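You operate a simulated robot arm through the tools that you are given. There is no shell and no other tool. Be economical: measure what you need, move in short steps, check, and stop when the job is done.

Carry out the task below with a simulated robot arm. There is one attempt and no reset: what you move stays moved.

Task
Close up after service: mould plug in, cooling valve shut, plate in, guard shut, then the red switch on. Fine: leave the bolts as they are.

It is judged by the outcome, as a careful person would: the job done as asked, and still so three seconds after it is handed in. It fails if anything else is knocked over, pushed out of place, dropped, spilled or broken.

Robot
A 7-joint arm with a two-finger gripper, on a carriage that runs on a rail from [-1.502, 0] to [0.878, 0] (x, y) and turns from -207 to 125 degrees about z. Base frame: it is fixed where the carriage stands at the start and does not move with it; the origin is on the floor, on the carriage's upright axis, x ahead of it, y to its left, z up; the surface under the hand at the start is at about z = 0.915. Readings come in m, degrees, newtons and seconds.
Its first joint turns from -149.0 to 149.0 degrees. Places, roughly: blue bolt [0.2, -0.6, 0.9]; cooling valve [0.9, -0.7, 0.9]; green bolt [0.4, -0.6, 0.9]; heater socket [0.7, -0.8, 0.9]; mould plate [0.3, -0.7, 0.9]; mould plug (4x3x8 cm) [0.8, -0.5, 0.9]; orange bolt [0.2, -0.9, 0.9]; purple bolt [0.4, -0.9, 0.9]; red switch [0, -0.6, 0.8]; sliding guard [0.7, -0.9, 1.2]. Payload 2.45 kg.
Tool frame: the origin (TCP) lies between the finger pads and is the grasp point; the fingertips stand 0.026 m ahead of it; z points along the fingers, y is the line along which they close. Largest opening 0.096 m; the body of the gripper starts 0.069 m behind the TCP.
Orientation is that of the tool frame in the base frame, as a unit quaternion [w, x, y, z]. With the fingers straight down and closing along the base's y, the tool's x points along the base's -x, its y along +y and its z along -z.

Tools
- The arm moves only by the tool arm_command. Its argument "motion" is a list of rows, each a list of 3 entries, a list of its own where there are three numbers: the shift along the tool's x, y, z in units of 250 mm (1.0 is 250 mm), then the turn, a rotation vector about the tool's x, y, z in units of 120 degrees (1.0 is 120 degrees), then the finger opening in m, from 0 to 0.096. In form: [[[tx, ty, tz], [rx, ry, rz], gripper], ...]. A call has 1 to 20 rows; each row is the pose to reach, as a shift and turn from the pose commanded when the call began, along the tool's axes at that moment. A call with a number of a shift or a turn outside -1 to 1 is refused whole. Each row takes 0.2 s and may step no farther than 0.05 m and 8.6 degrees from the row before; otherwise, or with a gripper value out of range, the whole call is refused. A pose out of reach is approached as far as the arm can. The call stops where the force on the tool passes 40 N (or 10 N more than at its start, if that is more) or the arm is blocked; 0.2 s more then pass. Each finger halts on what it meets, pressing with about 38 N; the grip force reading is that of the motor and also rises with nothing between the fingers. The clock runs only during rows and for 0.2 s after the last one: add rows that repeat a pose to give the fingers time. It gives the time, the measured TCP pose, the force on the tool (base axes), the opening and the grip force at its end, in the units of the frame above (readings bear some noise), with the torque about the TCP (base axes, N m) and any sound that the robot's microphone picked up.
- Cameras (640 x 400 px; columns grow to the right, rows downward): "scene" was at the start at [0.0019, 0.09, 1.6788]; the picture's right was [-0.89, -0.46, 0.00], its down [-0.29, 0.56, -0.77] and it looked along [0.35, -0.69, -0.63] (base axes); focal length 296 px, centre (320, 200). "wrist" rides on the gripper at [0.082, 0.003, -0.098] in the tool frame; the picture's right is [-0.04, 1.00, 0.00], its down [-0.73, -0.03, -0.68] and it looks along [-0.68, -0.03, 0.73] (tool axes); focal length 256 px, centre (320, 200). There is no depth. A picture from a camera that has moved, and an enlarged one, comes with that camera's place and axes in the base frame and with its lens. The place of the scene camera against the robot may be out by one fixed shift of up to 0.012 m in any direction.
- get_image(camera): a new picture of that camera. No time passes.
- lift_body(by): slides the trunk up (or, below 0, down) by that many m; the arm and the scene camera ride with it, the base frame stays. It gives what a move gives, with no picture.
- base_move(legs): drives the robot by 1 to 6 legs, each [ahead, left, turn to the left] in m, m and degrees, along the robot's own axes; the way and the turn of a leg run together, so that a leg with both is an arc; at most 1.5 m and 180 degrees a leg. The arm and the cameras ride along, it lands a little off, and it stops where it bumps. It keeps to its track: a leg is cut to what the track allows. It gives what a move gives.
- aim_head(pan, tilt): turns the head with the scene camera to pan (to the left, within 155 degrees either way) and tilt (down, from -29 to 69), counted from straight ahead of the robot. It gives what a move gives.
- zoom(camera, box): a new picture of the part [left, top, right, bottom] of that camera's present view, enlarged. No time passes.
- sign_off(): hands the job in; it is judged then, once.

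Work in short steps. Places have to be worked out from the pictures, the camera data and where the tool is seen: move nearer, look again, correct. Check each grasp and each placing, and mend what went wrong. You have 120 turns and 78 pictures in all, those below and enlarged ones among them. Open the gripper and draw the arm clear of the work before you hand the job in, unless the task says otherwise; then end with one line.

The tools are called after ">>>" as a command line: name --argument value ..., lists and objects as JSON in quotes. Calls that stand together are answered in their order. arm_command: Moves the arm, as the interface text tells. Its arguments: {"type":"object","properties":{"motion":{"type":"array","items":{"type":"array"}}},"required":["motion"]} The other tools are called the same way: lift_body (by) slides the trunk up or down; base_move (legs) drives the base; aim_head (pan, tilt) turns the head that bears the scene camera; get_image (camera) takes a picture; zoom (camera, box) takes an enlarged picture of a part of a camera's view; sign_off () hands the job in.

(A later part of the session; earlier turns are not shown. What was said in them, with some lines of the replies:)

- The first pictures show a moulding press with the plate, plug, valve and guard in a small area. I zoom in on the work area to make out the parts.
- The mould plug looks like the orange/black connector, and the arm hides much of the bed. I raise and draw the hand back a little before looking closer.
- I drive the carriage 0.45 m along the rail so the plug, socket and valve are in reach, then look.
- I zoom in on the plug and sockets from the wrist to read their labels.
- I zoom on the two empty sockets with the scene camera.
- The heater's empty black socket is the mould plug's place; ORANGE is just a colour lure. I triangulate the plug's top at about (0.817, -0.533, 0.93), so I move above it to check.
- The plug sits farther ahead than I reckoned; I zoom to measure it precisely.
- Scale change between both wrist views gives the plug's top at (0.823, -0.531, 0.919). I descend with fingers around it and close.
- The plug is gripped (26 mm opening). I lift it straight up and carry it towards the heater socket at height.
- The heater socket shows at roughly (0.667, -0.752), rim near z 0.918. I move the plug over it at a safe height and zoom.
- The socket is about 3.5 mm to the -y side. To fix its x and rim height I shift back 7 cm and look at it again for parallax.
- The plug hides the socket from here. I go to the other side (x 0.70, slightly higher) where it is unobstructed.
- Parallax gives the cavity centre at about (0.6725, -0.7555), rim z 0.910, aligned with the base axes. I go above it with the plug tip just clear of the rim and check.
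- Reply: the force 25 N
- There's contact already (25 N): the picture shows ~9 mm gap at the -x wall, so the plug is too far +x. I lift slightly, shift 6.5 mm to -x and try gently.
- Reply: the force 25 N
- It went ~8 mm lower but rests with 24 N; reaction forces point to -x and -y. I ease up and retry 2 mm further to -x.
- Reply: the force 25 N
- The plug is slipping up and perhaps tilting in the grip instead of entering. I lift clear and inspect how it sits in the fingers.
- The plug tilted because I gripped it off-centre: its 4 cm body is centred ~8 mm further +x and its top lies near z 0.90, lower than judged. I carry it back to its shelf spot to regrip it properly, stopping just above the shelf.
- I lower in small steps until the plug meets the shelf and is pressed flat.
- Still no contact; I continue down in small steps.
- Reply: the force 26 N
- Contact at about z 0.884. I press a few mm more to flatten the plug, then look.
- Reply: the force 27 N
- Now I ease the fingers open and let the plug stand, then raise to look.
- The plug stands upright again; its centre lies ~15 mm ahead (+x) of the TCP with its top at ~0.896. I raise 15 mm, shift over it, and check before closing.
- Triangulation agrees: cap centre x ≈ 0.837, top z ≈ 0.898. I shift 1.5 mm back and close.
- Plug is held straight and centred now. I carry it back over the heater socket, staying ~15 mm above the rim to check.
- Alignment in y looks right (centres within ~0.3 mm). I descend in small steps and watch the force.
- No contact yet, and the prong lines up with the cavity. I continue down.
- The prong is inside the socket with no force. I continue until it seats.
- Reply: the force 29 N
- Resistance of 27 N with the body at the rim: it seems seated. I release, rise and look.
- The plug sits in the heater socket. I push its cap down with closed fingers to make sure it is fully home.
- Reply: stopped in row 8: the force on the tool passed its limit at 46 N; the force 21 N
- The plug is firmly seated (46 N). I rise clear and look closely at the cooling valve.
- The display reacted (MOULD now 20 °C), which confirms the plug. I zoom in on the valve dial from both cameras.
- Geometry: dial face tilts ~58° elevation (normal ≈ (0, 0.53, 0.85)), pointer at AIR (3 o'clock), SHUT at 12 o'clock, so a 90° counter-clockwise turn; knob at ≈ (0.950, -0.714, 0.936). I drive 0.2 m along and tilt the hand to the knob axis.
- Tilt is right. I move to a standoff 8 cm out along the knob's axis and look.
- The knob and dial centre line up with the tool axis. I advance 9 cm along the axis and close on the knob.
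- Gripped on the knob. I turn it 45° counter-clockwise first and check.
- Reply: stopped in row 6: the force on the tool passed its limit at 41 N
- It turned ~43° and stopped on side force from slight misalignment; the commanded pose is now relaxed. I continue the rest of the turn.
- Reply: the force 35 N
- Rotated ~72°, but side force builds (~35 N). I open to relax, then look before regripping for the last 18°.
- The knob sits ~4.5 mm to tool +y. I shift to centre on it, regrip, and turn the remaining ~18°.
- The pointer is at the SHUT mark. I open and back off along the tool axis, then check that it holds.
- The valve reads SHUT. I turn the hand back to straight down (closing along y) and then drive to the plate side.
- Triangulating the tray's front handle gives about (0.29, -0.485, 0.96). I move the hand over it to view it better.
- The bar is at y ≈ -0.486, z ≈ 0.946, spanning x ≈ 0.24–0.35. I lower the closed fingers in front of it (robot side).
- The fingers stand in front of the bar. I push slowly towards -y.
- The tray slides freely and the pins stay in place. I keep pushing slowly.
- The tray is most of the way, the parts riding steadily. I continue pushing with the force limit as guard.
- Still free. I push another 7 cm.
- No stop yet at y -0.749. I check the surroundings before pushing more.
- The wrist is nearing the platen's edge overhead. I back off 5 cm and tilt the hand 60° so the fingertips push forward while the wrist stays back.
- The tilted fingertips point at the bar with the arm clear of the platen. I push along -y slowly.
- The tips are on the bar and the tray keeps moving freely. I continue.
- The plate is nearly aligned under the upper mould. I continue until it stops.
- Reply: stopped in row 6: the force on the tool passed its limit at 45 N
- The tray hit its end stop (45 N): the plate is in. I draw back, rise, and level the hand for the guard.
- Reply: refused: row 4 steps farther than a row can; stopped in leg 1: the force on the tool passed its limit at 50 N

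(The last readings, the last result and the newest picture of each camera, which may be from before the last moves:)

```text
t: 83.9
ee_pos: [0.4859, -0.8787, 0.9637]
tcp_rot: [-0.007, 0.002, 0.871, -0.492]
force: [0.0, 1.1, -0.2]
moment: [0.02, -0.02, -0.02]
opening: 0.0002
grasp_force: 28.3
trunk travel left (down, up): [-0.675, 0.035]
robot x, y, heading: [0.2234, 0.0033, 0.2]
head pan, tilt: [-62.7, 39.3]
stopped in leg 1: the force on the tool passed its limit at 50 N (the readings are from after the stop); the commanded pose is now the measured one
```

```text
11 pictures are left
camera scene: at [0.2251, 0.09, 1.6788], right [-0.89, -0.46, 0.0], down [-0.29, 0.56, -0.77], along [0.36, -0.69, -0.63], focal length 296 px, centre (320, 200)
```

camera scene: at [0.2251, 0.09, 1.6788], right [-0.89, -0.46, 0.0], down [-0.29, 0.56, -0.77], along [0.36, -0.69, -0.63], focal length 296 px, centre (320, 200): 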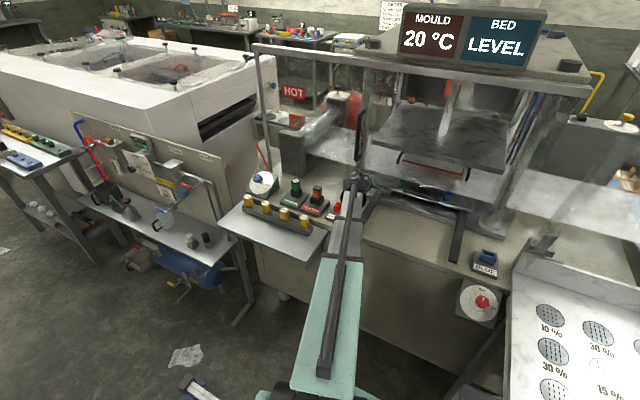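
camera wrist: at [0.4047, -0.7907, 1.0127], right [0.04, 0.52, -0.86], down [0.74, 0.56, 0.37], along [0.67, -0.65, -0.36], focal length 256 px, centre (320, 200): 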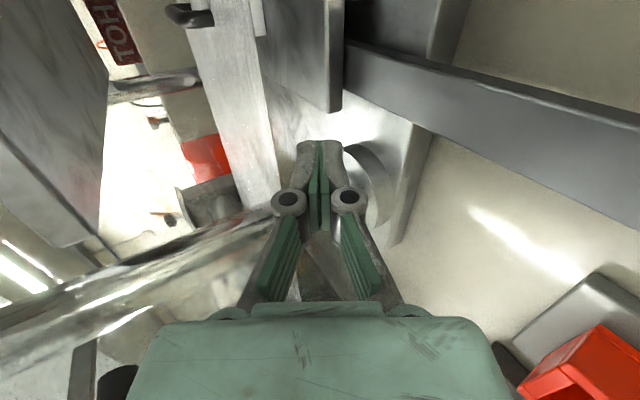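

The arm call was refused (step too long) and the base drive bumped the post with the hand; nothing seems displaced. I draw back carefully now with shorter rows, moving off the post first.

>>> arm_command --motion '[[[0.08, 0, 0], [0, 0, 0], 0.0], [[0.12, 0.081, -0.138], [0, 0, 0], 0.0], [[0.12, 0.162, -0.276], [0, 0, 0], 0.0], [[0.12, 0.243, -0.414], [0, 0, 0], 0.0], [[0.12, 0.324, -0.552], [0, 0, 0], 0.0], [[0.12, 0.364, -0.621], [0, 0, 0], 0.0], [[0.12, 0.22, -0.705], [0.05, 0, 0], 0.0], [[0.12, 0.08, -0.788], [0.1, 0, 0], 0.0], [[0.12, -0.06, -0.87], [0.15, 0, 0], 0.0], [[0.12, -0.2, -0.95], [0.2, 0, 0], 0.0], [[0.12, -0.223, -0.965], [0.258, 0, 0], 0.0], [[0.12, -0.223, -0.965], [0.258, 0, 0], 0.0]]'

```text
t: 86.5
ee_pos: [0.4579, -0.7009, 1.1371]
tcp_rot: [-0.007, 0.0, 0.708, -0.706]
force: [0.0, 0.0, -0.2]
moment: [0.01, 0.02, -0.04]
opening: 0.0
grasp_force: 28.1
trunk travel left (down, up): [-0.675, 0.035]
robot x, y, heading: [0.2201, 0.0031, 0.2]
head pan, tilt: [-62.7, 39.3]
```

Clear. I look with the scene camera at the tray and guard handle, and with the wrist camera towards the handle.

>>> zoom --camera "scene" --box '[240, 40, 540, 240]'

>>> get_image --camera "wrist"

```text
2.00 times, centred on (390, 140) of scene
camera zoom: at [0.2249, 0.0898, 1.6788], right [-0.89, -0.46, 0.0], down [-0.29, 0.56, -0.77], along [0.36, -0.69, -0.63], focal length 593 px, centre (180, 320)
```

zoom: 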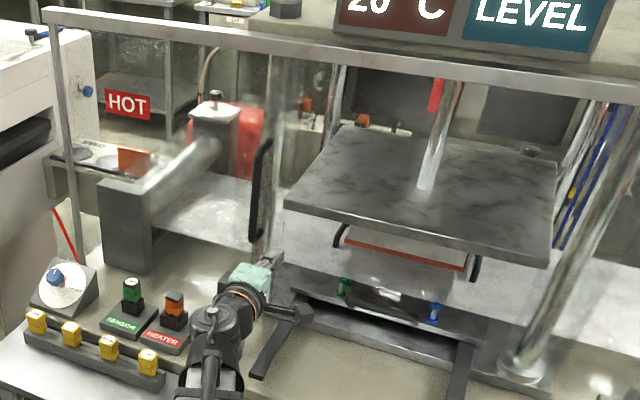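

```text
9 pictures are left
camera wrist: at [0.3781, -0.6007, 1.134], right [0.03, 0.0, -1.0], down [0.74, 0.67, 0.02], along [0.67, -0.74, 0.02], focal length 256 px, centre (320, 200)
```

wrist: 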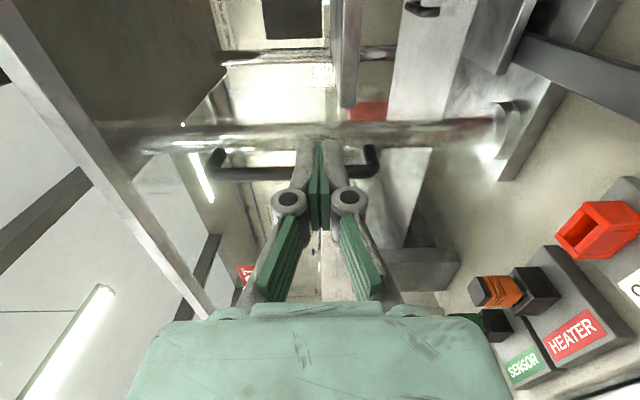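

Tray and plate are in; the guard handle is a vertical bar at about (0.547, -0.835), z 1.07–1.27. I move to its +x side, still short of the panel, and look.

>>> arm_command --motion '[[[-0.18, -0.06, 0], [0, 0, 0], 0.0], [[-0.36, -0.12, 0], [0, 0, 0], 0.0], [[-0.54, -0.12, 0], [0, 0, 0], 0.0], [[-0.58, -0.12, 0.08], [0, 0, 0], 0.0], [[-0.58, -0.12, 0.2], [0, 0, 0], 0.0], [[-0.58, -0.12, 0.32], [0, 0, 0], 0.0], [[-0.58, -0.12, 0.32], [0, 0, 0], 0.0]]'

>>> get_image --camera "wrist"

```text
t: 88.1
ee_pos: [0.6033, -0.7825, 1.1647]
tcp_rot: [-0.007, 0.0, 0.708, -0.707]
force: [-0.2, -0.9, -0.6]
moment: [0.0, -0.02, 0.0]
opening: 0.0
grasp_force: 28.6
trunk travel left (down, up): [-0.675, 0.035]
robot x, y, heading: [0.2263, -0.0027, -0.1]
head pan, tilt: [-62.7, 39.3]
```

```text
8 pictures are left
camera wrist: at [0.5225, -0.6819, 1.1626], right [0.03, 0.0, -1.0], down [0.74, 0.67, 0.02], along [0.67, -0.74, 0.02], focal length 256 px, centre (320, 200)
```

wrist: 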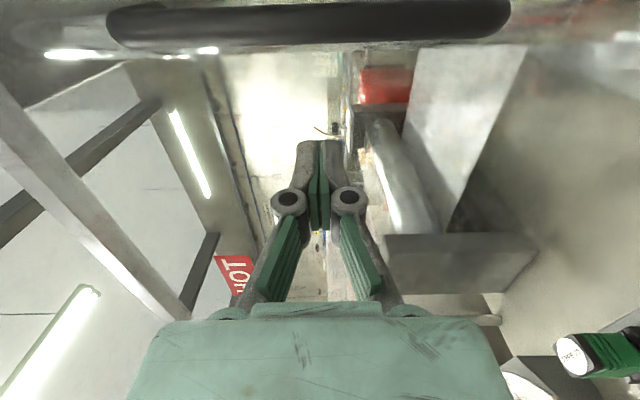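

Bar now fixed at (0.541, -0.827). I advance so the tips pass just behind it, then push it slowly to -x.

>>> arm_command --motion '[[[0, 0, 0.08], [0, 0, 0], 0.0], [[0, 0, 0.148], [0, 0, 0], 0.0], [[0.08, 0, 0.148], [0, 0, 0], 0.0], [[0.14, 0, 0.148], [0, 0, 0], 0.0], [[0.18, 0, 0.148], [0, 0, 0], 0.0], [[0.22, 0, 0.148], [0, 0, 0], 0.0], [[0.26, 0, 0.148], [0, 0, 0], 0.0], [[0.31, 0, 0.148], [0, 0, 0], 0.0], [[0.36, 0, 0.148], [0, 0, 0], 0.0], [[0.41, 0, 0.148], [0, 0, 0], 0.0], [[0.46, 0, 0.148], [0, 0, 0], 0.0], [[0.51, 0, 0.148], [0, 0, 0], 0.0]]'

>>> get_image --camera "wrist"

```text
t: 90.7
ee_pos: [0.4759, -0.8182, 1.1669]
tcp_rot: [-0.006, 0.0, 0.708, -0.706]
force: [-0.9, 0.0, -0.4]
moment: [0.03, -0.03, 0.01]
opening: 0.0
grasp_force: 28.9
trunk travel left (down, up): [-0.675, 0.035]
robot x, y, heading: [0.2226, 0.0015, 0.2]
head pan, tilt: [-62.7, 39.3]
```

```text
7 pictures are left
camera wrist: at [0.3941, -0.7175, 1.1642], right [0.03, 0.0, -1.0], down [0.74, 0.67, 0.02], along [0.67, -0.74, 0.02], focal length 256 px, centre (320, 200)
```

wrist: 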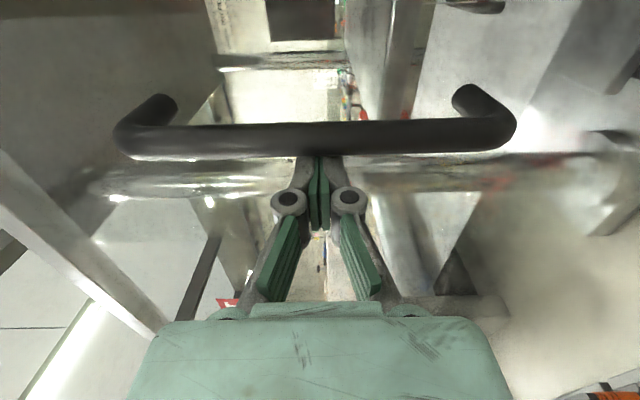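

The guard slides along with the bar against the fingers. I keep pushing.

>>> arm_command --motion '[[[0.05, 0, 0], [0, 0, 0], 0.0], [[0.1, 0, 0], [0, 0, 0], 0.0], [[0.15, 0, 0], [0, 0, 0], 0.0], [[0.2, 0, 0], [0, 0, 0], 0.0], [[0.25, 0, 0], [0, 0, 0], 0.0], [[0.3, 0, 0], [0, 0, 0], 0.0], [[0.35, 0, 0], [0, 0, 0], 0.0], [[0.4, 0, 0], [0, 0, 0], 0.0], [[0.45, 0, 0], [0, 0, 0], 0.0], [[0.5, 0, 0], [0, 0, 0], 0.0], [[0.55, 0, 0], [0, 0, 0], 0.0], [[0.6, 0, 0], [0, 0, 0], 0.0], [[0.65, 0, 0], [0, 0, 0], 0.0], [[0.7, 0, 0], [0, 0, 0], 0.0], [[0.75, 0, 0], [0, 0, 0], 0.0], [[0.8, 0, 0], [0, 0, 0], 0.0], [[0.85, 0, 0], [0, 0, 0], 0.0], [[0.9, 0, 0], [0, 0, 0], 0.0]]'

```text
t: 94.5
ee_pos: [0.2486, -0.8158, 1.1678]
tcp_rot: [-0.008, -0.001, 0.707, -0.707]
force: [-0.8, -0.5, -0.1]
moment: [0.02, -0.04, 0.0]
opening: 0.0
grasp_force: 28.8
trunk travel left (down, up): [-0.675, 0.035]
robot x, y, heading: [0.227, 0.0027, 0.1]
head pan, tilt: [-62.7, 39.3]
```

No resistance yet at x 0.249; I continue the push.

>>> arm_command --motion '[[[0.05, 0, 0], [0, 0, 0], 0.0], [[0.1, 0, 0], [0, 0, 0], 0.0], [[0.15, 0, 0], [0, 0, 0], 0.0], [[0.2, 0, 0], [0, 0, 0], 0.0], [[0.25, 0, 0], [0, 0, 0], 0.0], [[0.3, 0, 0], [0, 0, 0], 0.0], [[0.35, 0, 0], [0, 0, 0], 0.0], [[0.4, 0, 0], [0, 0, 0], 0.0], [[0.45, 0, 0], [0, 0, 0], 0.0], [[0.5, 0, 0], [0, 0, 0], 0.0], [[0.55, 0, 0], [0, 0, 0], 0.0], [[0.6, 0, 0], [0, 0, 0], 0.0], [[0.65, 0, 0], [0, 0, 0], 0.0], [[0.7, 0, 0], [0, 0, 0], 0.0], [[0.75, 0, 0], [0, 0, 0], 0.0]]'

>>> get_image --camera "scene"

```text
t: 97.2
ee_pos: [0.1174, -0.8164, 1.1703]
tcp_rot: [0.003, -0.011, 0.708, -0.706]
force: [9.9, 1.6, -1.5]
moment: [-0.1, -0.05, 0.11]
opening: 0.0061
grasp_force: 28.8
trunk travel left (down, up): [-0.675, 0.035]
robot x, y, heading: [0.2262, 0.0012, 0.5]
head pan, tilt: [-62.7, 39.3]
stopped in row 13: the force on the tool passed its limit at 46 N (the readings are from after the stop); the commanded pose is now the measured one
```

```text
6 pictures are left
camera scene: at [0.2262, 0.0899, 1.6789], right [-0.89, -0.47, 0.0], down [-0.3, 0.56, -0.77], along [0.36, -0.68, -0.63], focal length 296 px, centre (320, 200)
```

scene: 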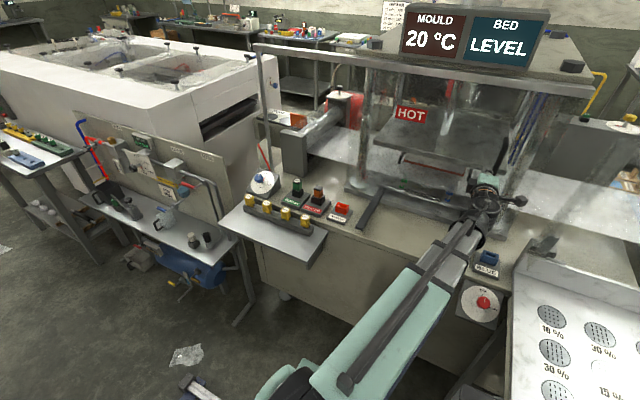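

The guard reached its stop (46 N) and covers the press. I back off from the handle.

>>> arm_command --motion '[[[-0.05, 0, 0], [0, 0, 0], 0.0], [[-0.08, 0, -0.1], [0, 0, 0], 0.0], [[-0.08, 0, -0.25], [0, 0, 0], 0.0], [[-0.08, 0, -0.4], [0, 0, 0], 0.0], [[-0.08, 0, -0.4], [0, 0, 0], 0.0]]'

```text
t: 98.4
ee_pos: [0.1321, -0.7137, 1.1686]
tcp_rot: [0.0, -0.008, 0.709, -0.706]
force: [-0.1, -0.2, -0.4]
moment: [0.02, 0.0, -0.01]
opening: 0.0
grasp_force: 28.5
trunk travel left (down, up): [-0.675, 0.035]
robot x, y, heading: [0.2227, 0.0018, 0.3]
head pan, tilt: [-62.7, 39.3]
```

Clear. I drive +0.23 m so the switch will be at a workable distance, then zoom on it.

>>> base_move --legs '[[0.23, 0, 0]]'

>>> zoom --camera "scene" --box '[520, 290, 620, 370]'

```text
t: 100.1
ee_pos: [0.3643, -0.7152, 1.1695]
tcp_rot: [0.002, -0.009, 0.708, -0.706]
force: [-0.4, -0.5, 0.3]
moment: [0.01, 0.01, -0.01]
opening: 0.0
grasp_force: 28.8
trunk travel left (down, up): [-0.675, 0.035]
robot x, y, heading: [0.4534, 0.0013, 0.2]
head pan, tilt: [-62.7, 39.3]
```

```text
5.00 times, centred on (570, 330) of scene
camera zoom: at [0.4562, 0.0899, 1.6788], right [-0.89, -0.47, 0.0], down [-0.29, 0.56, -0.77], along [0.36, -0.68, -0.63], focal length 1482 px, centre (-930, -450)
```

zoom: 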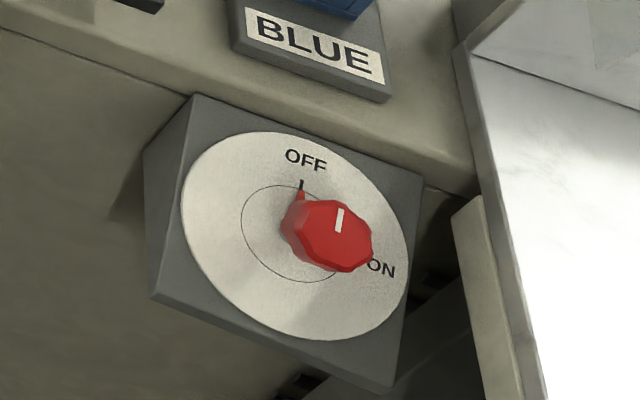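

The switch box has the same ~33° slope as the valve, OFF at 12 o'clock, ON at 3 o'clock: a 90° clockwise turn. Knob ≈ (0.013, -0.591, 0.853). I swing the hand towards it high up while tilting to the knob axis.

>>> arm_command --motion '[[[0.13, 0, -0.057], [-0.069, 0, 0], 0.04], [[0.26, 0, -0.114], [-0.138, 0, 0], 0.07], [[0.39, 0, -0.171], [-0.207, 0, 0], 0.07], [[0.52, 0, -0.228], [-0.276, 0, 0], 0.07], [[0.65, 0, -0.285], [-0.345, 0, 0], 0.07], [[0.78, 0, -0.342], [-0.414, 0, 0], 0.07], [[0.91, 0, -0.4], [-0.478, 0, 0], 0.07], [[0.91, 0, -0.4], [-0.478, 0, 0], 0.07]]'

```text
t: 101.9
ee_pos: [0.1343, -0.6175, 1.1724]
tcp_rot: [-0.002, -0.009, 0.96, -0.279]
force: [0.1, -0.4, -0.2]
moment: [0.01, 0.01, 0.02]
opening: 0.0701
grasp_force: 0.0
trunk travel left (down, up): [-0.675, 0.035]
robot x, y, heading: [0.4548, -0.0009, 0.4]
head pan, tilt: [-62.7, 39.3]
```

Tilted rightly. I go to a standoff 10 cm out along the knob axis and look.

>>> arm_command --motion '[[[0.09, 0.13, 0.09], [0, 0, 0], 0.07], [[0.18, 0.26, 0.18], [0, 0, 0], 0.07], [[0.27, 0.39, 0.27], [0, 0, 0], 0.07], [[0.36, 0.52, 0.36], [0, 0, 0], 0.07], [[0.43, 0.65, 0.45], [0, 0, 0], 0.07], [[0.484, 0.74, 0.56], [0, 0, 0], 0.07], [[0.484, 0.778, 0.621], [0, 0, 0], 0.07], [[0.484, 0.778, 0.621], [0, 0, 0], 0.07]]'

>>> get_image --camera "wrist"

```text
t: 103.1
ee_pos: [0.1236, -0.6174, 1.0138]
tcp_rot: [0.013, -0.086, 0.955, -0.283]
force: [-1.1, 0.3, -0.6]
moment: [-0.05, 0.02, -0.02]
opening: 0.0697
grasp_force: 0.1
trunk travel left (down, up): [-0.675, 0.035]
robot x, y, heading: [0.4576, -0.001, 0.5]
head pan, tilt: [-62.7, 39.3]
stopped in row 5: the arm was blocked; the commanded pose is now the measured one
```

```text
4 pictures are left
camera wrist: at [0.0353, -0.5752, 1.0959], right [-0.12, 0.83, -0.55], down [0.68, 0.47, 0.57], along [0.73, -0.3, -0.62], focal length 256 px, centre (320, 200)
```

wrist: 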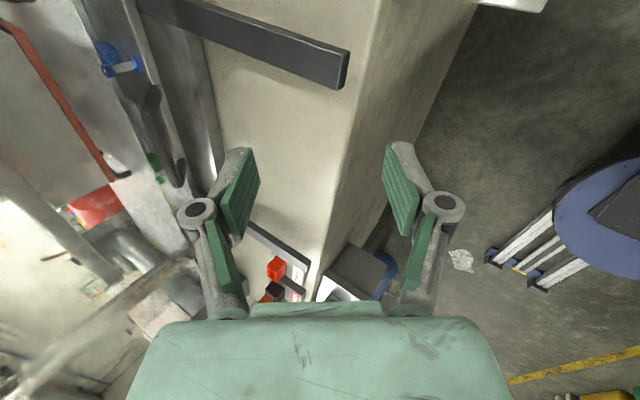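

The arm hit its own joint limit on this side. I raise, straighten the hand again, and will approach the switch with the carriage on the other side.

>>> arm_command --motion '[[[0.003, -0.08, -0.125], [0, 0, 0], 0.07], [[0.007, -0.16, -0.25], [0, 0, 0], 0.07], [[0.01, -0.24, -0.375], [0, 0, 0], 0.07], [[0.014, -0.326, -0.503], [0, 0, 0], 0.07], [[0.014, -0.326, -0.503], [-0.0035, 0.0175, 0.0375], 0.07], [[0.014, -0.326, -0.503], [-0.007, 0.035, 0.075], 0.07], [[0.014, -0.326, -0.503], [-0.007, 0.035, 0.075], 0.07]]'

```text
t: 104.7
ee_pos: [0.1215, -0.618, 1.1683]
tcp_rot: [0.001, 0.002, 0.961, -0.278]
force: [0.0, -0.1, 0.7]
moment: [-0.02, 0.01, -0.02]
opening: 0.0703
grasp_force: 0.0
trunk travel left (down, up): [-0.675, 0.035]
robot x, y, heading: [0.4571, 0.0027, 0.5]
head pan, tilt: [-62.7, 39.3]
```

Orientation restored. I drive 0.33 m to -x in a first stage.

>>> base_move --legs '[[-0.33, 0, 0]]'

```text
t: 106.2
ee_pos: [-0.0539, -0.6195, 1.1671]
tcp_rot: [0.008, -0.008, 0.961, -0.277]
force: [2.6, 0.1, 0.2]
moment: [-0.01, 0.09, 0.01]
opening: 0.0701
grasp_force: 0.0
trunk travel left (down, up): [-0.675, 0.035]
robot x, y, heading: [0.2681, 0.0075, 0.4]
head pan, tilt: [-62.7, 39.3]
stopped in leg 1: the force on the tool passed its limit at 70 N (the readings are from after the stop); the commanded pose is now the measured one
```

Something was bumped at hand x ≈ -0.05. I look before doing anything else.

>>> get_image --camera "scene"

```text
3 pictures are left
camera scene: at [0.2697, 0.0899, 1.6788], right [-0.88, -0.47, 0.0], down [-0.3, 0.56, -0.77], along [0.36, -0.68, -0.63], focal length 296 px, centre (320, 200)
```

scene: 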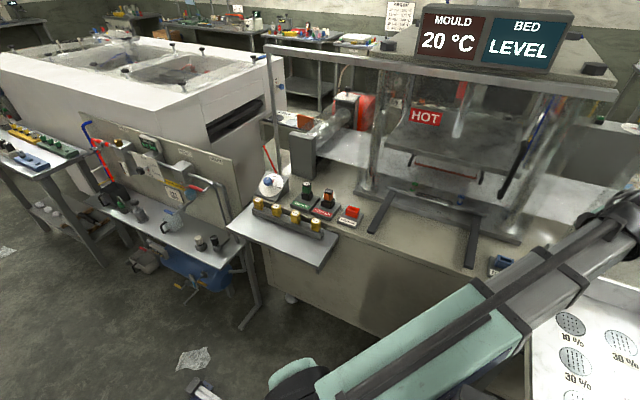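

The hand is at the picture's edge. I turn the head to see the hand, the obstacle and the switch together.

>>> aim_head --pan -114 --tilt 40

>>> get_image --camera "scene"

```text
t: 107.4
ee_pos: [-0.0547, -0.6185, 1.1671]
tcp_rot: [0.008, -0.007, 0.961, -0.276]
force: [3.7, 0.0, -0.4]
moment: [-0.02, 0.19, 0.03]
opening: 0.0703
grasp_force: 0.1
trunk travel left (down, up): [-0.675, 0.035]
robot x, y, heading: [0.2673, 0.0012, 0.6]
head pan, tilt: [-114.0, 40.0]
```

```text
2 pictures are left
camera scene: at [0.1964, 0.0875, 1.6778], right [-0.92, 0.4, 0.0], down [0.26, 0.59, -0.77], along [-0.3, -0.7, -0.64], focal length 296 px, centre (320, 200)
```

scene: 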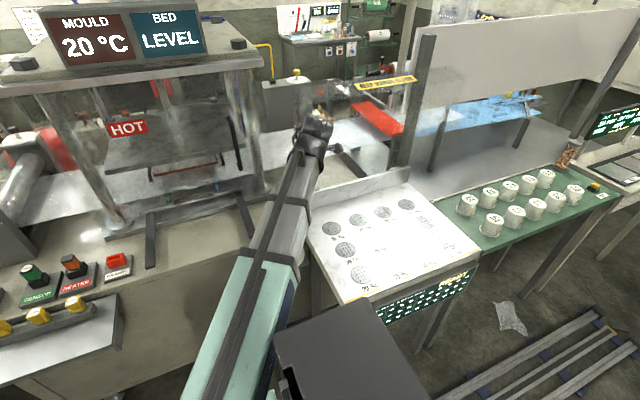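

The view shows a perforated table whose edge lies near x ≈ -0.08, so approaching from the +x side of the base is cramped. I swing the hand back towards +x first, watching the force, to later approach with the carriage further to -x.

>>> arm_command --motion '[[[-0.06, 0, 0], [0, 0, 0], 0.07], [[-0.2, 0, 0], [0, 0, 0], 0.07], [[-0.36, 0, 0], [0, 0, 0], 0.07], [[-0.52, 0, 0], [0, 0, 0], 0.07], [[-0.68, 0, 0], [0, 0, 0], 0.07], [[-0.84, 0, 0], [0, 0, 0], 0.07], [[-1.0, 0, 0], [0, 0, 0], 0.07], [[-1.0, 0, 0], [0, 0, 0], 0.07]]'

```text
t: 109.2
ee_pos: [0.166, -0.6063, 1.1666]
tcp_rot: [0.043, -0.017, 0.956, -0.289]
force: [-0.1, -0.2, 0.2]
moment: [-0.01, 0.04, 0.01]
opening: 0.07
grasp_force: 0.0
out of reach, approached as far as the arm can: row 4, 5, 6, 7, 8
trunk travel left (down, up): [-0.675, 0.035]
robot x, y, heading: [0.2666, 0.0005, 0.4]
head pan, tilt: [-114.0, 40.0]
```

That crossed too near the base. I move outward (-y) 12 cm, then continue to +x.

>>> arm_command --motion '[[[0, -0.13, 0.083], [0, 0, 0], 0.07], [[0, -0.27, 0.17], [0, 0, 0], 0.07], [[0, -0.405, 0.257], [0, 0, 0], 0.07], [[-0.16, -0.405, 0.257], [0, 0, 0], 0.07], [[-0.32, -0.405, 0.257], [0, 0, 0], 0.07], [[-0.48, -0.405, 0.257], [0, 0, 0], 0.07], [[-0.64, -0.405, 0.257], [0, 0, 0], 0.07], [[-0.8, -0.405, 0.257], [0, 0, 0], 0.07], [[-0.96, -0.405, 0.257], [0, 0, 0], 0.07], [[-1.0, -0.405, 0.257], [0, 0, 0], 0.07], [[-1.0, -0.405, 0.257], [0, 0, 0], 0.07]]'

```text
t: 111.6
ee_pos: [0.3578, -0.7128, 1.1809]
tcp_rot: [0.121, -0.04, 0.947, -0.294]
force: [0.4, 0.6, -0.6]
moment: [-0.04, 0.02, -0.01]
opening: 0.0702
grasp_force: 0.0
out of reach, approached as far as the arm can: row 2, 3, 4, 5, 6, 7, 8, 9, 10, 11
trunk travel left (down, up): [-0.675, 0.035]
robot x, y, heading: [0.2689, -0.0018, 0.4]
head pan, tilt: [-114.0, 40.0]
```

The arm is near a joint limit in this configuration. I turn the tool to straight down while continuing outwards to +x, a posture that worked before.

>>> arm_command --motion '[[[0, 0, 0], [-0.068, 0, 0], 0.07], [[0, 0, 0], [-0.136, 0, 0], 0.07], [[0, 0, 0], [-0.204, 0, 0], 0.07], [[0, 0, 0], [-0.27, 0, 0], 0.07], [[-0.15, 0, 0], [-0.27, 0, 0], 0.07], [[-0.3, 0, 0], [-0.27, 0, 0], 0.07], [[-0.45, 0, 0], [-0.27, 0, 0], 0.07], [[-0.55, 0, 0], [-0.27, 0, 0], 0.07], [[-0.55, 0, 0], [-0.27, 0, 0], 0.07]]'

```text
t: 113.6
ee_pos: [0.4897, -0.6924, 1.2108]
tcp_rot: [0.136, -0.072, 0.988, -0.014]
force: [0.4, -0.7, 0.1]
moment: [0.02, -0.02, 0.03]
opening: 0.0697
grasp_force: 0.1
out of reach, approached as far as the arm can: row 1, 2, 3, 4, 5, 6, 7, 8, 9
trunk travel left (down, up): [-0.675, 0.035]
robot x, y, heading: [0.2647, -0.0008, 0.6]
head pan, tilt: [-114.0, 40.0]
```

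I hold the commanded pose for a few rows to see if the arm converges out of the limit.

>>> arm_command --motion '[[[0, 0, 0.04], [0, 0, 0], 0.07], [[0, 0, 0.1], [0, 0, 0], 0.07], [[0, 0, 0.16], [0, 0, 0], 0.07], [[0, 0, 0.16], [0, 0, 0], 0.07], [[0, 0, 0.16], [0, 0, 0], 0.07], [[0, 0, 0.16], [0, 0, 0], 0.07]]'

```text
t: 115.0
ee_pos: [0.4997, -0.6939, 1.172]
tcp_rot: [0.139, -0.072, 0.988, -0.014]
force: [0.6, 0.2, -0.3]
moment: [-0.02, 0.03, -0.03]
opening: 0.0702
grasp_force: 0.0
trunk travel left (down, up): [-0.675, 0.035]
robot x, y, heading: [0.2669, 0.0013, 0.7]
head pan, tilt: [-114.0, 40.0]
```

The commanded pose has been reset to the feasible one, so I now correct the orientation explicitly back to straight down.

>>> arm_command --motion '[[[0, 0, 0], [-0.003, 0.033, 0.017], 0.07], [[0, 0, 0], [-0.006, 0.066, 0.034], 0.07], [[0, 0, 0], [-0.01, 0.1, 0.052], 0.07], [[0, 0, 0], [-0.013, 0.133, 0.069], 0.07], [[0, 0, 0], [-0.013, 0.133, 0.069], 0.07]]'

```text
t: 116.2
ee_pos: [0.4987, -0.692, 1.175]
tcp_rot: [0.135, -0.032, 0.99, 0.011]
force: [-1.0, 0.5, 0.2]
moment: [-0.02, -0.02, 0.01]
opening: 0.0702
grasp_force: 0.0
out of reach, approached as far as the arm can: row 1, 2, 3, 4, 5
trunk travel left (down, up): [-0.675, 0.035]
robot x, y, heading: [0.2695, -0.0045, 0.4]
head pan, tilt: [-114.0, 40.0]
```

Still limited. I move the hand further to +x (the usual arm direction) to free the joint, then try the correction.

>>> arm_command --motion '[[[-0.15, 0, 0], [0, 0, 0], 0.07], [[-0.3, 0.05, 0], [0, 0, 0], 0.07], [[-0.45, 0.1, 0], [0, 0, 0], 0.07], [[-0.6, 0.15, 0], [0, 0, 0], 0.07], [[-0.75, 0.2, 0], [0, 0, 0], 0.07], [[-0.75, 0.2, 0], [-0.003, 0.033, 0.009], 0.07], [[-0.75, 0.2, 0], [-0.006, 0.066, 0.017], 0.07], [[-0.75, 0.2, 0], [-0.01, 0.1, 0.025], 0.07], [[-0.75, 0.2, 0], [-0.013, 0.133, 0.03], 0.07], [[-0.75, 0.2, 0], [-0.013, 0.133, 0.03], 0.07]]'

```text
t: 118.4
ee_pos: [0.6743, -0.6288, 1.2337]
tcp_rot: [0.113, -0.009, 0.991, 0.066]
force: [0.1, 0.8, 0.0]
moment: [-0.01, 0.01, 0.02]
opening: 0.07
grasp_force: 0.1
out of reach, approached as far as the arm can: row 6, 7, 8, 9, 10
trunk travel left (down, up): [-0.675, 0.035]
robot x, y, heading: [0.2678, 0.0006, 0.5]
head pan, tilt: [-114.0, 40.0]
```

I stretch the arm outwards over the free area above the valve to straighten the elbow.

>>> arm_command --motion '[[[-0.13, -0.07, 0], [0, 0, 0], 0.07], [[-0.26, -0.14, 0], [0, 0, 0], 0.07], [[-0.39, -0.21, 0], [0, 0, 0], 0.07], [[-0.52, -0.28, 0], [0, 0, 0], 0.07], [[-0.65, -0.35, 0], [0, 0, 0], 0.07], [[-0.65, -0.35, 0], [0, 0, 0], 0.07]]'

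```text
t: 119.8
ee_pos: [0.8371, -0.7151, 1.2595]
tcp_rot: [0.114, -0.01, 0.991, 0.069]
force: [-0.2, -0.1, -0.2]
moment: [0.02, 0.0, -0.04]
opening: 0.0701
grasp_force: 0.1
trunk travel left (down, up): [-0.675, 0.035]
robot x, y, heading: [0.2686, 0.001, 0.6]
head pan, tilt: [-114.0, 40.0]
```

Now I try the orientation correction here at longer reach.

>>> arm_command --motion '[[[0, 0, 0], [0.022, 0.036, 0.003], 0.07], [[0, 0, 0.05], [0.044, 0.072, 0.006], 0.07], [[0, 0, 0.1], [0.066, 0.109, 0.0095], 0.07], [[0, 0, 0.1], [0.066, 0.109, 0.0095], 0.07], [[0, 0, 0.1], [0.066, 0.109, 0.0095], 0.07]]'

```text
t: 121.0
ee_pos: [0.8386, -0.7101, 1.2455]
tcp_rot: [0.107, 0.0, 0.991, 0.08]
force: [-0.4, 0.0, -0.1]
moment: [0.0, -0.01, 0.05]
opening: 0.07
grasp_force: 0.2
out of reach, approached as far as the arm can: row 1, 2, 3, 4, 5
trunk travel left (down, up): [-0.675, 0.035]
robot x, y, heading: [0.2683, 0.0024, 0.4]
head pan, tilt: [-114.0, 40.0]
```

The hand leans 15° sideways, as if the last wrist joint were at its limit. I test by rolling the tool -40°, which I want for the switch anyway.

>>> arm_command --motion '[[[0, 0, 0], [0, 0, -0.067], 0.07], [[0, 0, 0], [0, 0, -0.134], 0.07], [[0, 0, 0], [0, 0, -0.2], 0.07], [[0, 0, 0], [0, 0, -0.267], 0.07], [[0, 0, 0], [0, 0, -0.333], 0.07], [[0, 0, 0], [0, 0, -0.333], 0.07]]'

```text
t: 122.4
ee_pos: [0.8383, -0.7093, 1.2456]
tcp_rot: [0.127, -0.341, 0.931, 0.038]
force: [-0.2, -0.2, -0.1]
moment: [0.0, -0.01, -0.02]
opening: 0.0701
grasp_force: 0.2
trunk travel left (down, up): [-0.675, 0.035]
robot x, y, heading: [0.2676, 0.0007, 0.5]
head pan, tilt: [-114.0, 40.0]
```

Rolling worked. Now I try straightening the lean again in this roll.

>>> arm_command --motion '[[[0, 0, 0], [-0.002, 0.042, 0], 0.07], [[0, 0, 0], [-0.004, 0.085, 0], 0.07], [[0, 0, 0], [-0.007, 0.127, 0], 0.07], [[0, 0, 0], [-0.007, 0.127, 0], 0.07]]'

```text
t: 123.4
ee_pos: [0.8396, -0.7098, 1.245]
tcp_rot: [0.127, -0.339, 0.931, 0.039]
force: [0.6, 0.5, 0.6]
moment: [-0.01, 0.0, -0.04]
opening: 0.0702
grasp_force: 0.0
out of reach, approached as far as the arm can: row 1, 2, 3, 4
trunk travel left (down, up): [-0.675, 0.035]
robot x, y, heading: [0.2689, 0.0027, 0.4]
head pan, tilt: [-114.0, 40.0]
```

The arm seems to have wound its forearm/wrist past a singularity. I unwind it by carrying the tool's direction around: left, forward-level, then later back down on the right, in free space.

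>>> arm_command --motion '[[[0, 0.13, 0], [0, -0.05, 0], 0.07], [[0, 0.26, 0], [0, -0.1, 0], 0.07], [[0, 0.4, 0], [0.033, -0.158, 0], 0.07], [[0, 0.4, 0], [0.075, -0.208, 0], 0.07], [[0, 0.4, 0], [0.125, -0.25, 0], 0.07], [[0, 0.4, 0], [0.183, -0.283, 0], 0.07], [[0, 0.4, 0], [0.25, -0.3, 0], 0.07], [[0, 0.4, 0], [0.317, -0.3, 0], 0.07], [[0, 0.4, 0], [0.383, -0.3, 0], 0.07], [[0, 0.4, 0], [0.45, -0.292, 0], 0.07], [[0, 0.4, 0], [0.517, -0.275, 0], 0.07], [[0, 0.4, 0], [0.583, -0.25, 0], 0.07], [[0, 0.4, 0], [0.642, -0.217, 0], 0.07], [[0, 0.4, 0], [0.7, -0.175, 0], 0.07], [[0, 0.4, 0], [0.75, -0.125, 0], 0.07], [[0, 0.4, 0], [0.783, -0.067, 0], 0.07], [[0, 0.4, 0], [0.8, 0, 0], 0.07], [[0, 0.4, 0], [0.8, 0.067, 0], 0.07], [[0, 0.4, 0], [0.8, 0.125, 0], 0.07]]'

```text
t: 127.4
ee_pos: [0.7745, -0.6328, 1.2433]
tcp_rot: [-0.228, 0.133, -0.66, 0.704]
force: [-0.3, -0.1, 0.7]
moment: [0.0, 0.03, -0.02]
opening: 0.0697
grasp_force: 0.1
out of reach, approached as far as the arm can: row 18
trunk travel left (down, up): [-0.675, 0.035]
robot x, y, heading: [0.268, 0.0019, 0.6]
head pan, tilt: [-114.0, 40.0]
```

The unwinding works: the tool is now level and forward. I bring it down on the right side.

>>> arm_command --motion '[[[0, 0, 0], [0, 0.067, 0], 0.07], [[0, 0, 0], [0, 0.133, 0], 0.07], [[0, 0, 0], [-0.033, 0.19, 0], 0.07], [[0, 0, 0], [-0.083, 0.233, 0], 0.07], [[0, 0, 0], [-0.142, 0.267, 0], 0.07], [[0, 0, 0], [-0.208, 0.283, 0], 0.07], [[0, 0, 0], [-0.275, 0.292, 0], 0.07], [[0, 0, 0], [-0.342, 0.292, 0], 0.07], [[0, 0, 0], [-0.408, 0.283, 0], 0.07], [[0, 0, 0], [-0.467, 0.267, 0], 0.07], [[0, 0, 0], [-0.467, 0.267, 0], 0.07]]'

```text
t: 129.8
ee_pos: [0.7759, -0.6327, 1.2444]
tcp_rot: [-0.044, -0.033, 0.945, -0.323]
force: [0.5, 0.5, 0.5]
moment: [0.01, -0.03, 0.0]
opening: 0.07
grasp_force: 0.0
trunk travel left (down, up): [-0.675, 0.035]
robot x, y, heading: [0.2667, 0.0019, 0.3]
head pan, tilt: [-114.0, 40.0]
```

The arm is back in its good configuration. Now I roll the hand -90° to the orientation used at the valve's end (camera above, closing along x).

>>> arm_command --motion '[[[0, 0, 0], [-0.001, -0.005, -0.064], 0.07], [[0, 0, 0], [-0.002, -0.011, -0.128], 0.07], [[0, 0, 0], [-0.003, -0.016, -0.193], 0.07], [[0, 0, 0], [-0.004, -0.021, -0.257], 0.07], [[0, 0, 0], [-0.005, -0.027, -0.321], 0.07], [[0, 0, 0], [-0.005, -0.032, -0.385], 0.07], [[0, 0, 0], [-0.006, -0.038, -0.45], 0.07], [[0, 0, 0], [-0.007, -0.043, -0.514], 0.07], [[0, 0, 0], [-0.008, -0.048, -0.578], 0.07], [[0, 0, 0], [-0.009, -0.054, -0.642], 0.07], [[0, 0, 0], [-0.01, -0.059, -0.7067], 0.07], [[0, 0, 0], [-0.01, -0.059, -0.7067], 0.07]]'

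```text
t: 132.4
ee_pos: [0.7739, -0.6316, 1.2428]
tcp_rot: [-0.199, -0.678, 0.679, -0.197]
force: [-0.7, 0.1, 0.4]
moment: [0.02, -0.02, 0.04]
opening: 0.0701
grasp_force: 0.0
trunk travel left (down, up): [-0.675, 0.035]
robot x, y, heading: [0.2702, -0.0005, 0.5]
head pan, tilt: [-114.0, 40.0]
```

All good. I drive the carriage -0.57 m; the hand will stay at x ≥ 0.2.

>>> base_move --legs '[[-0.3, 0, 0], [-0.27, 0, 0]]'

```text
t: 136.0
ee_pos: [0.2074, -0.633, 1.2438]
tcp_rot: [-0.199, -0.677, 0.681, -0.198]
force: [0.3, 0.2, 0.0]
moment: [0.0, 0.04, 0.03]
opening: 0.0702
grasp_force: 0.1
trunk travel left (down, up): [-0.675, 0.035]
robot x, y, heading: [-0.3015, 0.0018, 0.3]
head pan, tilt: [-114.0, 40.0]
```

Arrived cleanly. I move down to the standoff 10 cm out along the switch's axis.

>>> arm_command --motion '[[[-0.12, 0.05, 0.1], [0, 0, 0], 0.07], [[-0.24, 0.12, 0.2], [0, 0, 0], 0.07], [[-0.36, 0.2, 0.3], [0, 0, 0], 0.07], [[-0.48, 0.29, 0.4], [0, 0, 0], 0.07], [[-0.6, 0.38, 0.5], [0, 0, 0], 0.07], [[-0.72, 0.47, 0.6], [0, 0, 0], 0.07], [[-0.82, 0.57, 0.69], [0, 0, 0], 0.07], [[-0.91, 0.67, 0.77], [0, 0, 0], 0.07], [[-0.984, 0.776, 0.83], [0, 0, 0], 0.07], [[-0.984, 0.776, 0.83], [0, 0, 0], 0.07]]'

```text
t: 138.2
ee_pos: [0.0135, -0.5367, 0.9361]
tcp_rot: [-0.198, -0.677, 0.68, -0.198]
force: [0.3, 0.8, 1.0]
moment: [-0.02, -0.01, -0.01]
opening: 0.0697
grasp_force: 0.0
trunk travel left (down, up): [-0.675, 0.035]
robot x, y, heading: [-0.2957, -0.0025, 0.5]
head pan, tilt: [-114.0, 40.0]
```

The standoff is reached exactly with no contact. I use one of the two pictures to check the alignment.

>>> get_image --camera "wrist"

```text
1 pictures are left
camera wrist: at [0.0103, -0.5511, 1.0623], right [-1.0, 0.04, -0.02], down [0.03, 0.98, 0.18], along [0.03, 0.18, -0.98], focal length 256 px, centre (320, 200)
```

wrist: 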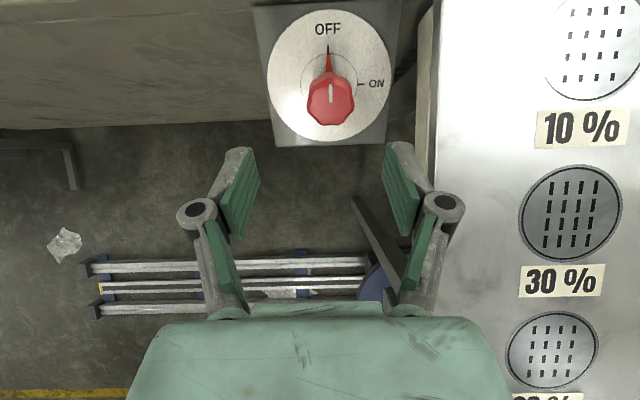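

The knob is ~9 mm to tool +y and otherwise on axis; the table edge is near, so I use a smaller opening and a shallow grip. I shift, advance 8.8 cm and close.

>>> arm_command --motion '[[[0, 0.036, 0], [0, 0, 0], 0.056], [[0, 0.036, 0.1], [0, 0, 0], 0.056], [[0, 0.036, 0.2], [0, 0, 0], 0.056], [[0, 0.036, 0.28], [0, 0, 0], 0.056], [[0, 0.036, 0.352], [0, 0, 0], 0.056], [[0, 0.036, 0.352], [0, 0, 0], 0.056], [[0, 0.036, 0.352], [0, 0, 0], 0.035], [[0, 0.036, 0.352], [0, 0, 0], 0.02], [[0, 0.036, 0.352], [0, 0, 0], 0.02]]'

```text
t: 140.2
ee_pos: [0.0054, -0.5843, 0.8625]
tcp_rot: [-0.199, -0.677, 0.68, -0.198]
force: [4.5, 1.1, -1.5]
moment: [-0.33, -0.22, 0.15]
opening: 0.0376
grasp_force: 45.0
trunk travel left (down, up): [-0.675, 0.035]
robot x, y, heading: [-0.2985, 0.0017, 0.2]
head pan, tilt: [-114.0, 40.0]
```

Gripped (37.6 mm). I turn clockwise 45° first.

>>> arm_command --motion '[[[0, 0, 0], [0, 0, 0.06], 0.02], [[0, 0, 0], [0, 0, 0.12], 0.02], [[0, 0, 0], [0, 0, 0.18], 0.02], [[0, 0, 0], [0, 0, 0.24], 0.02], [[0, 0, 0], [0, 0, 0.3], 0.02], [[0, 0, 0], [0, 0, 0.36], 0.02], [[0, 0, 0], [0, 0, 0.375], 0.02]]'

```text
t: 141.8
ee_pos: [0.006, -0.5848, 0.8627]
tcp_rot: [-0.108, -0.365, 0.888, -0.26]
force: [15.7, -2.5, -2.4]
moment: [-0.3, 0.7, -0.37]
opening: 0.0378
grasp_force: 44.6
trunk travel left (down, up): [-0.675, 0.035]
robot x, y, heading: [-0.296, 0.0015, 0.7]
head pan, tilt: [-114.0, 40.0]
```

45° done with moderate side force. I open, roll back 45°, regrip, and check forces.

>>> arm_command --motion '[[[0, 0, 0], [0, 0, 0], 0.045], [[0, 0, 0], [0, 0, 0], 0.056], [[0, 0, 0], [0, 0, 0], 0.056], [[0, 0, 0], [0, 0, -0.06], 0.056], [[0, 0, 0], [0, 0, -0.12], 0.056], [[0, 0, 0], [0, 0, -0.18], 0.056], [[0, 0, 0], [0, 0, -0.24], 0.056], [[0, 0, 0], [0, 0, -0.3], 0.056], [[0, 0, 0], [0, 0, -0.36], 0.056], [[0, 0, 0], [0, 0, -0.375], 0.056], [[0, 0, 0], [0, 0, -0.375], 0.056]]'

```text
t: 144.2
ee_pos: [0.0041, -0.5843, 0.8625]
tcp_rot: [-0.199, -0.677, 0.68, -0.198]
force: [-0.1, 0.4, -0.3]
moment: [0.0, 0.04, 0.0]
opening: 0.056
grasp_force: 0.0
trunk travel left (down, up): [-0.675, 0.035]
robot x, y, heading: [-0.299, -0.0006, 0.5]
head pan, tilt: [-114.0, 40.0]
```

No contact when open. I regrip and turn the remaining 45°.

>>> arm_command --motion '[[[0, -0.006, 0], [0, 0, 0], 0.056], [[0, -0.006, 0], [0, 0, 0], 0.035], [[0, -0.006, 0], [0, 0, 0], 0.02], [[0, -0.006, 0], [0, 0, 0], 0.02], [[0, -0.006, 0], [0, 0, 0.06], 0.02], [[0, -0.006, 0], [0, 0, 0.12], 0.02], [[0, -0.006, 0], [0, 0, 0.18], 0.02], [[0, -0.006, 0], [0, 0, 0.24], 0.02], [[0, -0.006, 0], [0, 0, 0.3], 0.02], [[0, -0.006, 0], [0, 0, 0.36], 0.02], [[0, -0.006, 0], [0, 0, 0.385], 0.02], [[0, -0.006, 0], [0, 0, 0.385], 0.02]]'

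```text
t: 146.8
ee_pos: [0.0059, -0.585, 0.8617]
tcp_rot: [-0.103, -0.355, 0.892, -0.26]
force: [2.1, -0.6, 0.5]
moment: [0.2, 0.4, 0.13]
opening: 0.0373
grasp_force: 44.5
trunk travel left (down, up): [-0.675, 0.035]
robot x, y, heading: [-0.3007, 0.001, 0.4]
head pan, tilt: [-114.0, 40.0]
```

Turned. I open, back off along the axis, and use the last picture to verify.

>>> arm_command --motion '[[[0, 0, 0], [0, 0, 0], 0.045], [[0, 0, 0], [0, 0, 0], 0.06], [[0, 0, 0], [0, 0, 0], 0.06], [[0, 0, -0.1], [0, 0, 0], 0.06], [[0, 0, -0.25], [0, 0, 0], 0.06], [[0, 0, -0.4], [0, 0, 0], 0.06], [[0, 0, -0.4], [0, 0, 0], 0.06]]'

>>> zoom --camera "wrist" --box '[200, 0, 440, 200]'

```text
t: 148.4
ee_pos: [0.0042, -0.5306, 0.946]
tcp_rot: [-0.106, -0.355, 0.892, -0.26]
force: [-0.5, -0.3, -0.1]
moment: [0.02, 0.01, -0.04]
opening: 0.0596
grasp_force: 0.0
trunk travel left (down, up): [-0.675, 0.035]
robot x, y, heading: [-0.296, -0.0034, 0.6]
head pan, tilt: [-114.0, 40.0]
```

```text
2.00 times, centred on (320, 100) of wrist
camera zoom: at [-0.0562, -0.5203, 1.058], right [-0.66, 0.63, -0.4], down [0.55, 0.77, 0.31], along [0.51, -0.02, -0.86], focal length 512 px, centre (320, 400)
```

zoom: 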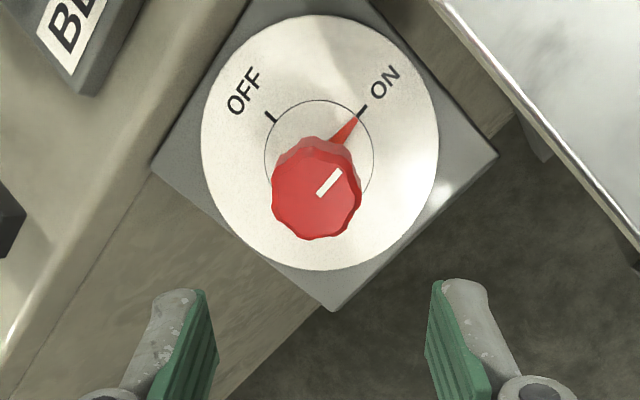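

The pointer is at ON. I draw the arm further clear of the work.

>>> arm_command --motion '[[[0, 0, -0.18], [0, 0, 0], 0.06], [[0, 0, -0.36], [0, 0, 0], 0.06], [[0, 0, -0.54], [0, 0, 0], 0.06], [[0, 0, -0.54], [0, 0, 0], 0.06]]'

```text
t: 149.4
ee_pos: [0.0282, -0.4847, 1.0672]
tcp_rot: [-0.106, -0.355, 0.892, -0.26]
force: [-0.2, 0.5, -0.5]
moment: [-0.02, 0.02, 0.0]
opening: 0.0602
grasp_force: 0.0
out of reach, approached as far as the arm can: row 1, 2, 3, 4
trunk travel left (down, up): [-0.675, 0.035]
robot x, y, heading: [-0.2963, 0.0033, 0.4]
head pan, tilt: [-114.0, 40.0]
```

The hand is open and clear, and all five steps are done; I hand in the job.

>>> sign_off

```text
The job is handed in.
```

All five steps are done and the job is handed in: mould plug in the heater socket, cooling valve on SHUT, plate slid in to its stop, guard closed to its stop, and the red switch on ON. I did not touch the bolts. On the way the hand bumped the press post once and something unseen near the perforated table once (70 N). Nothing looked displaced in the pictures taken afterwards.
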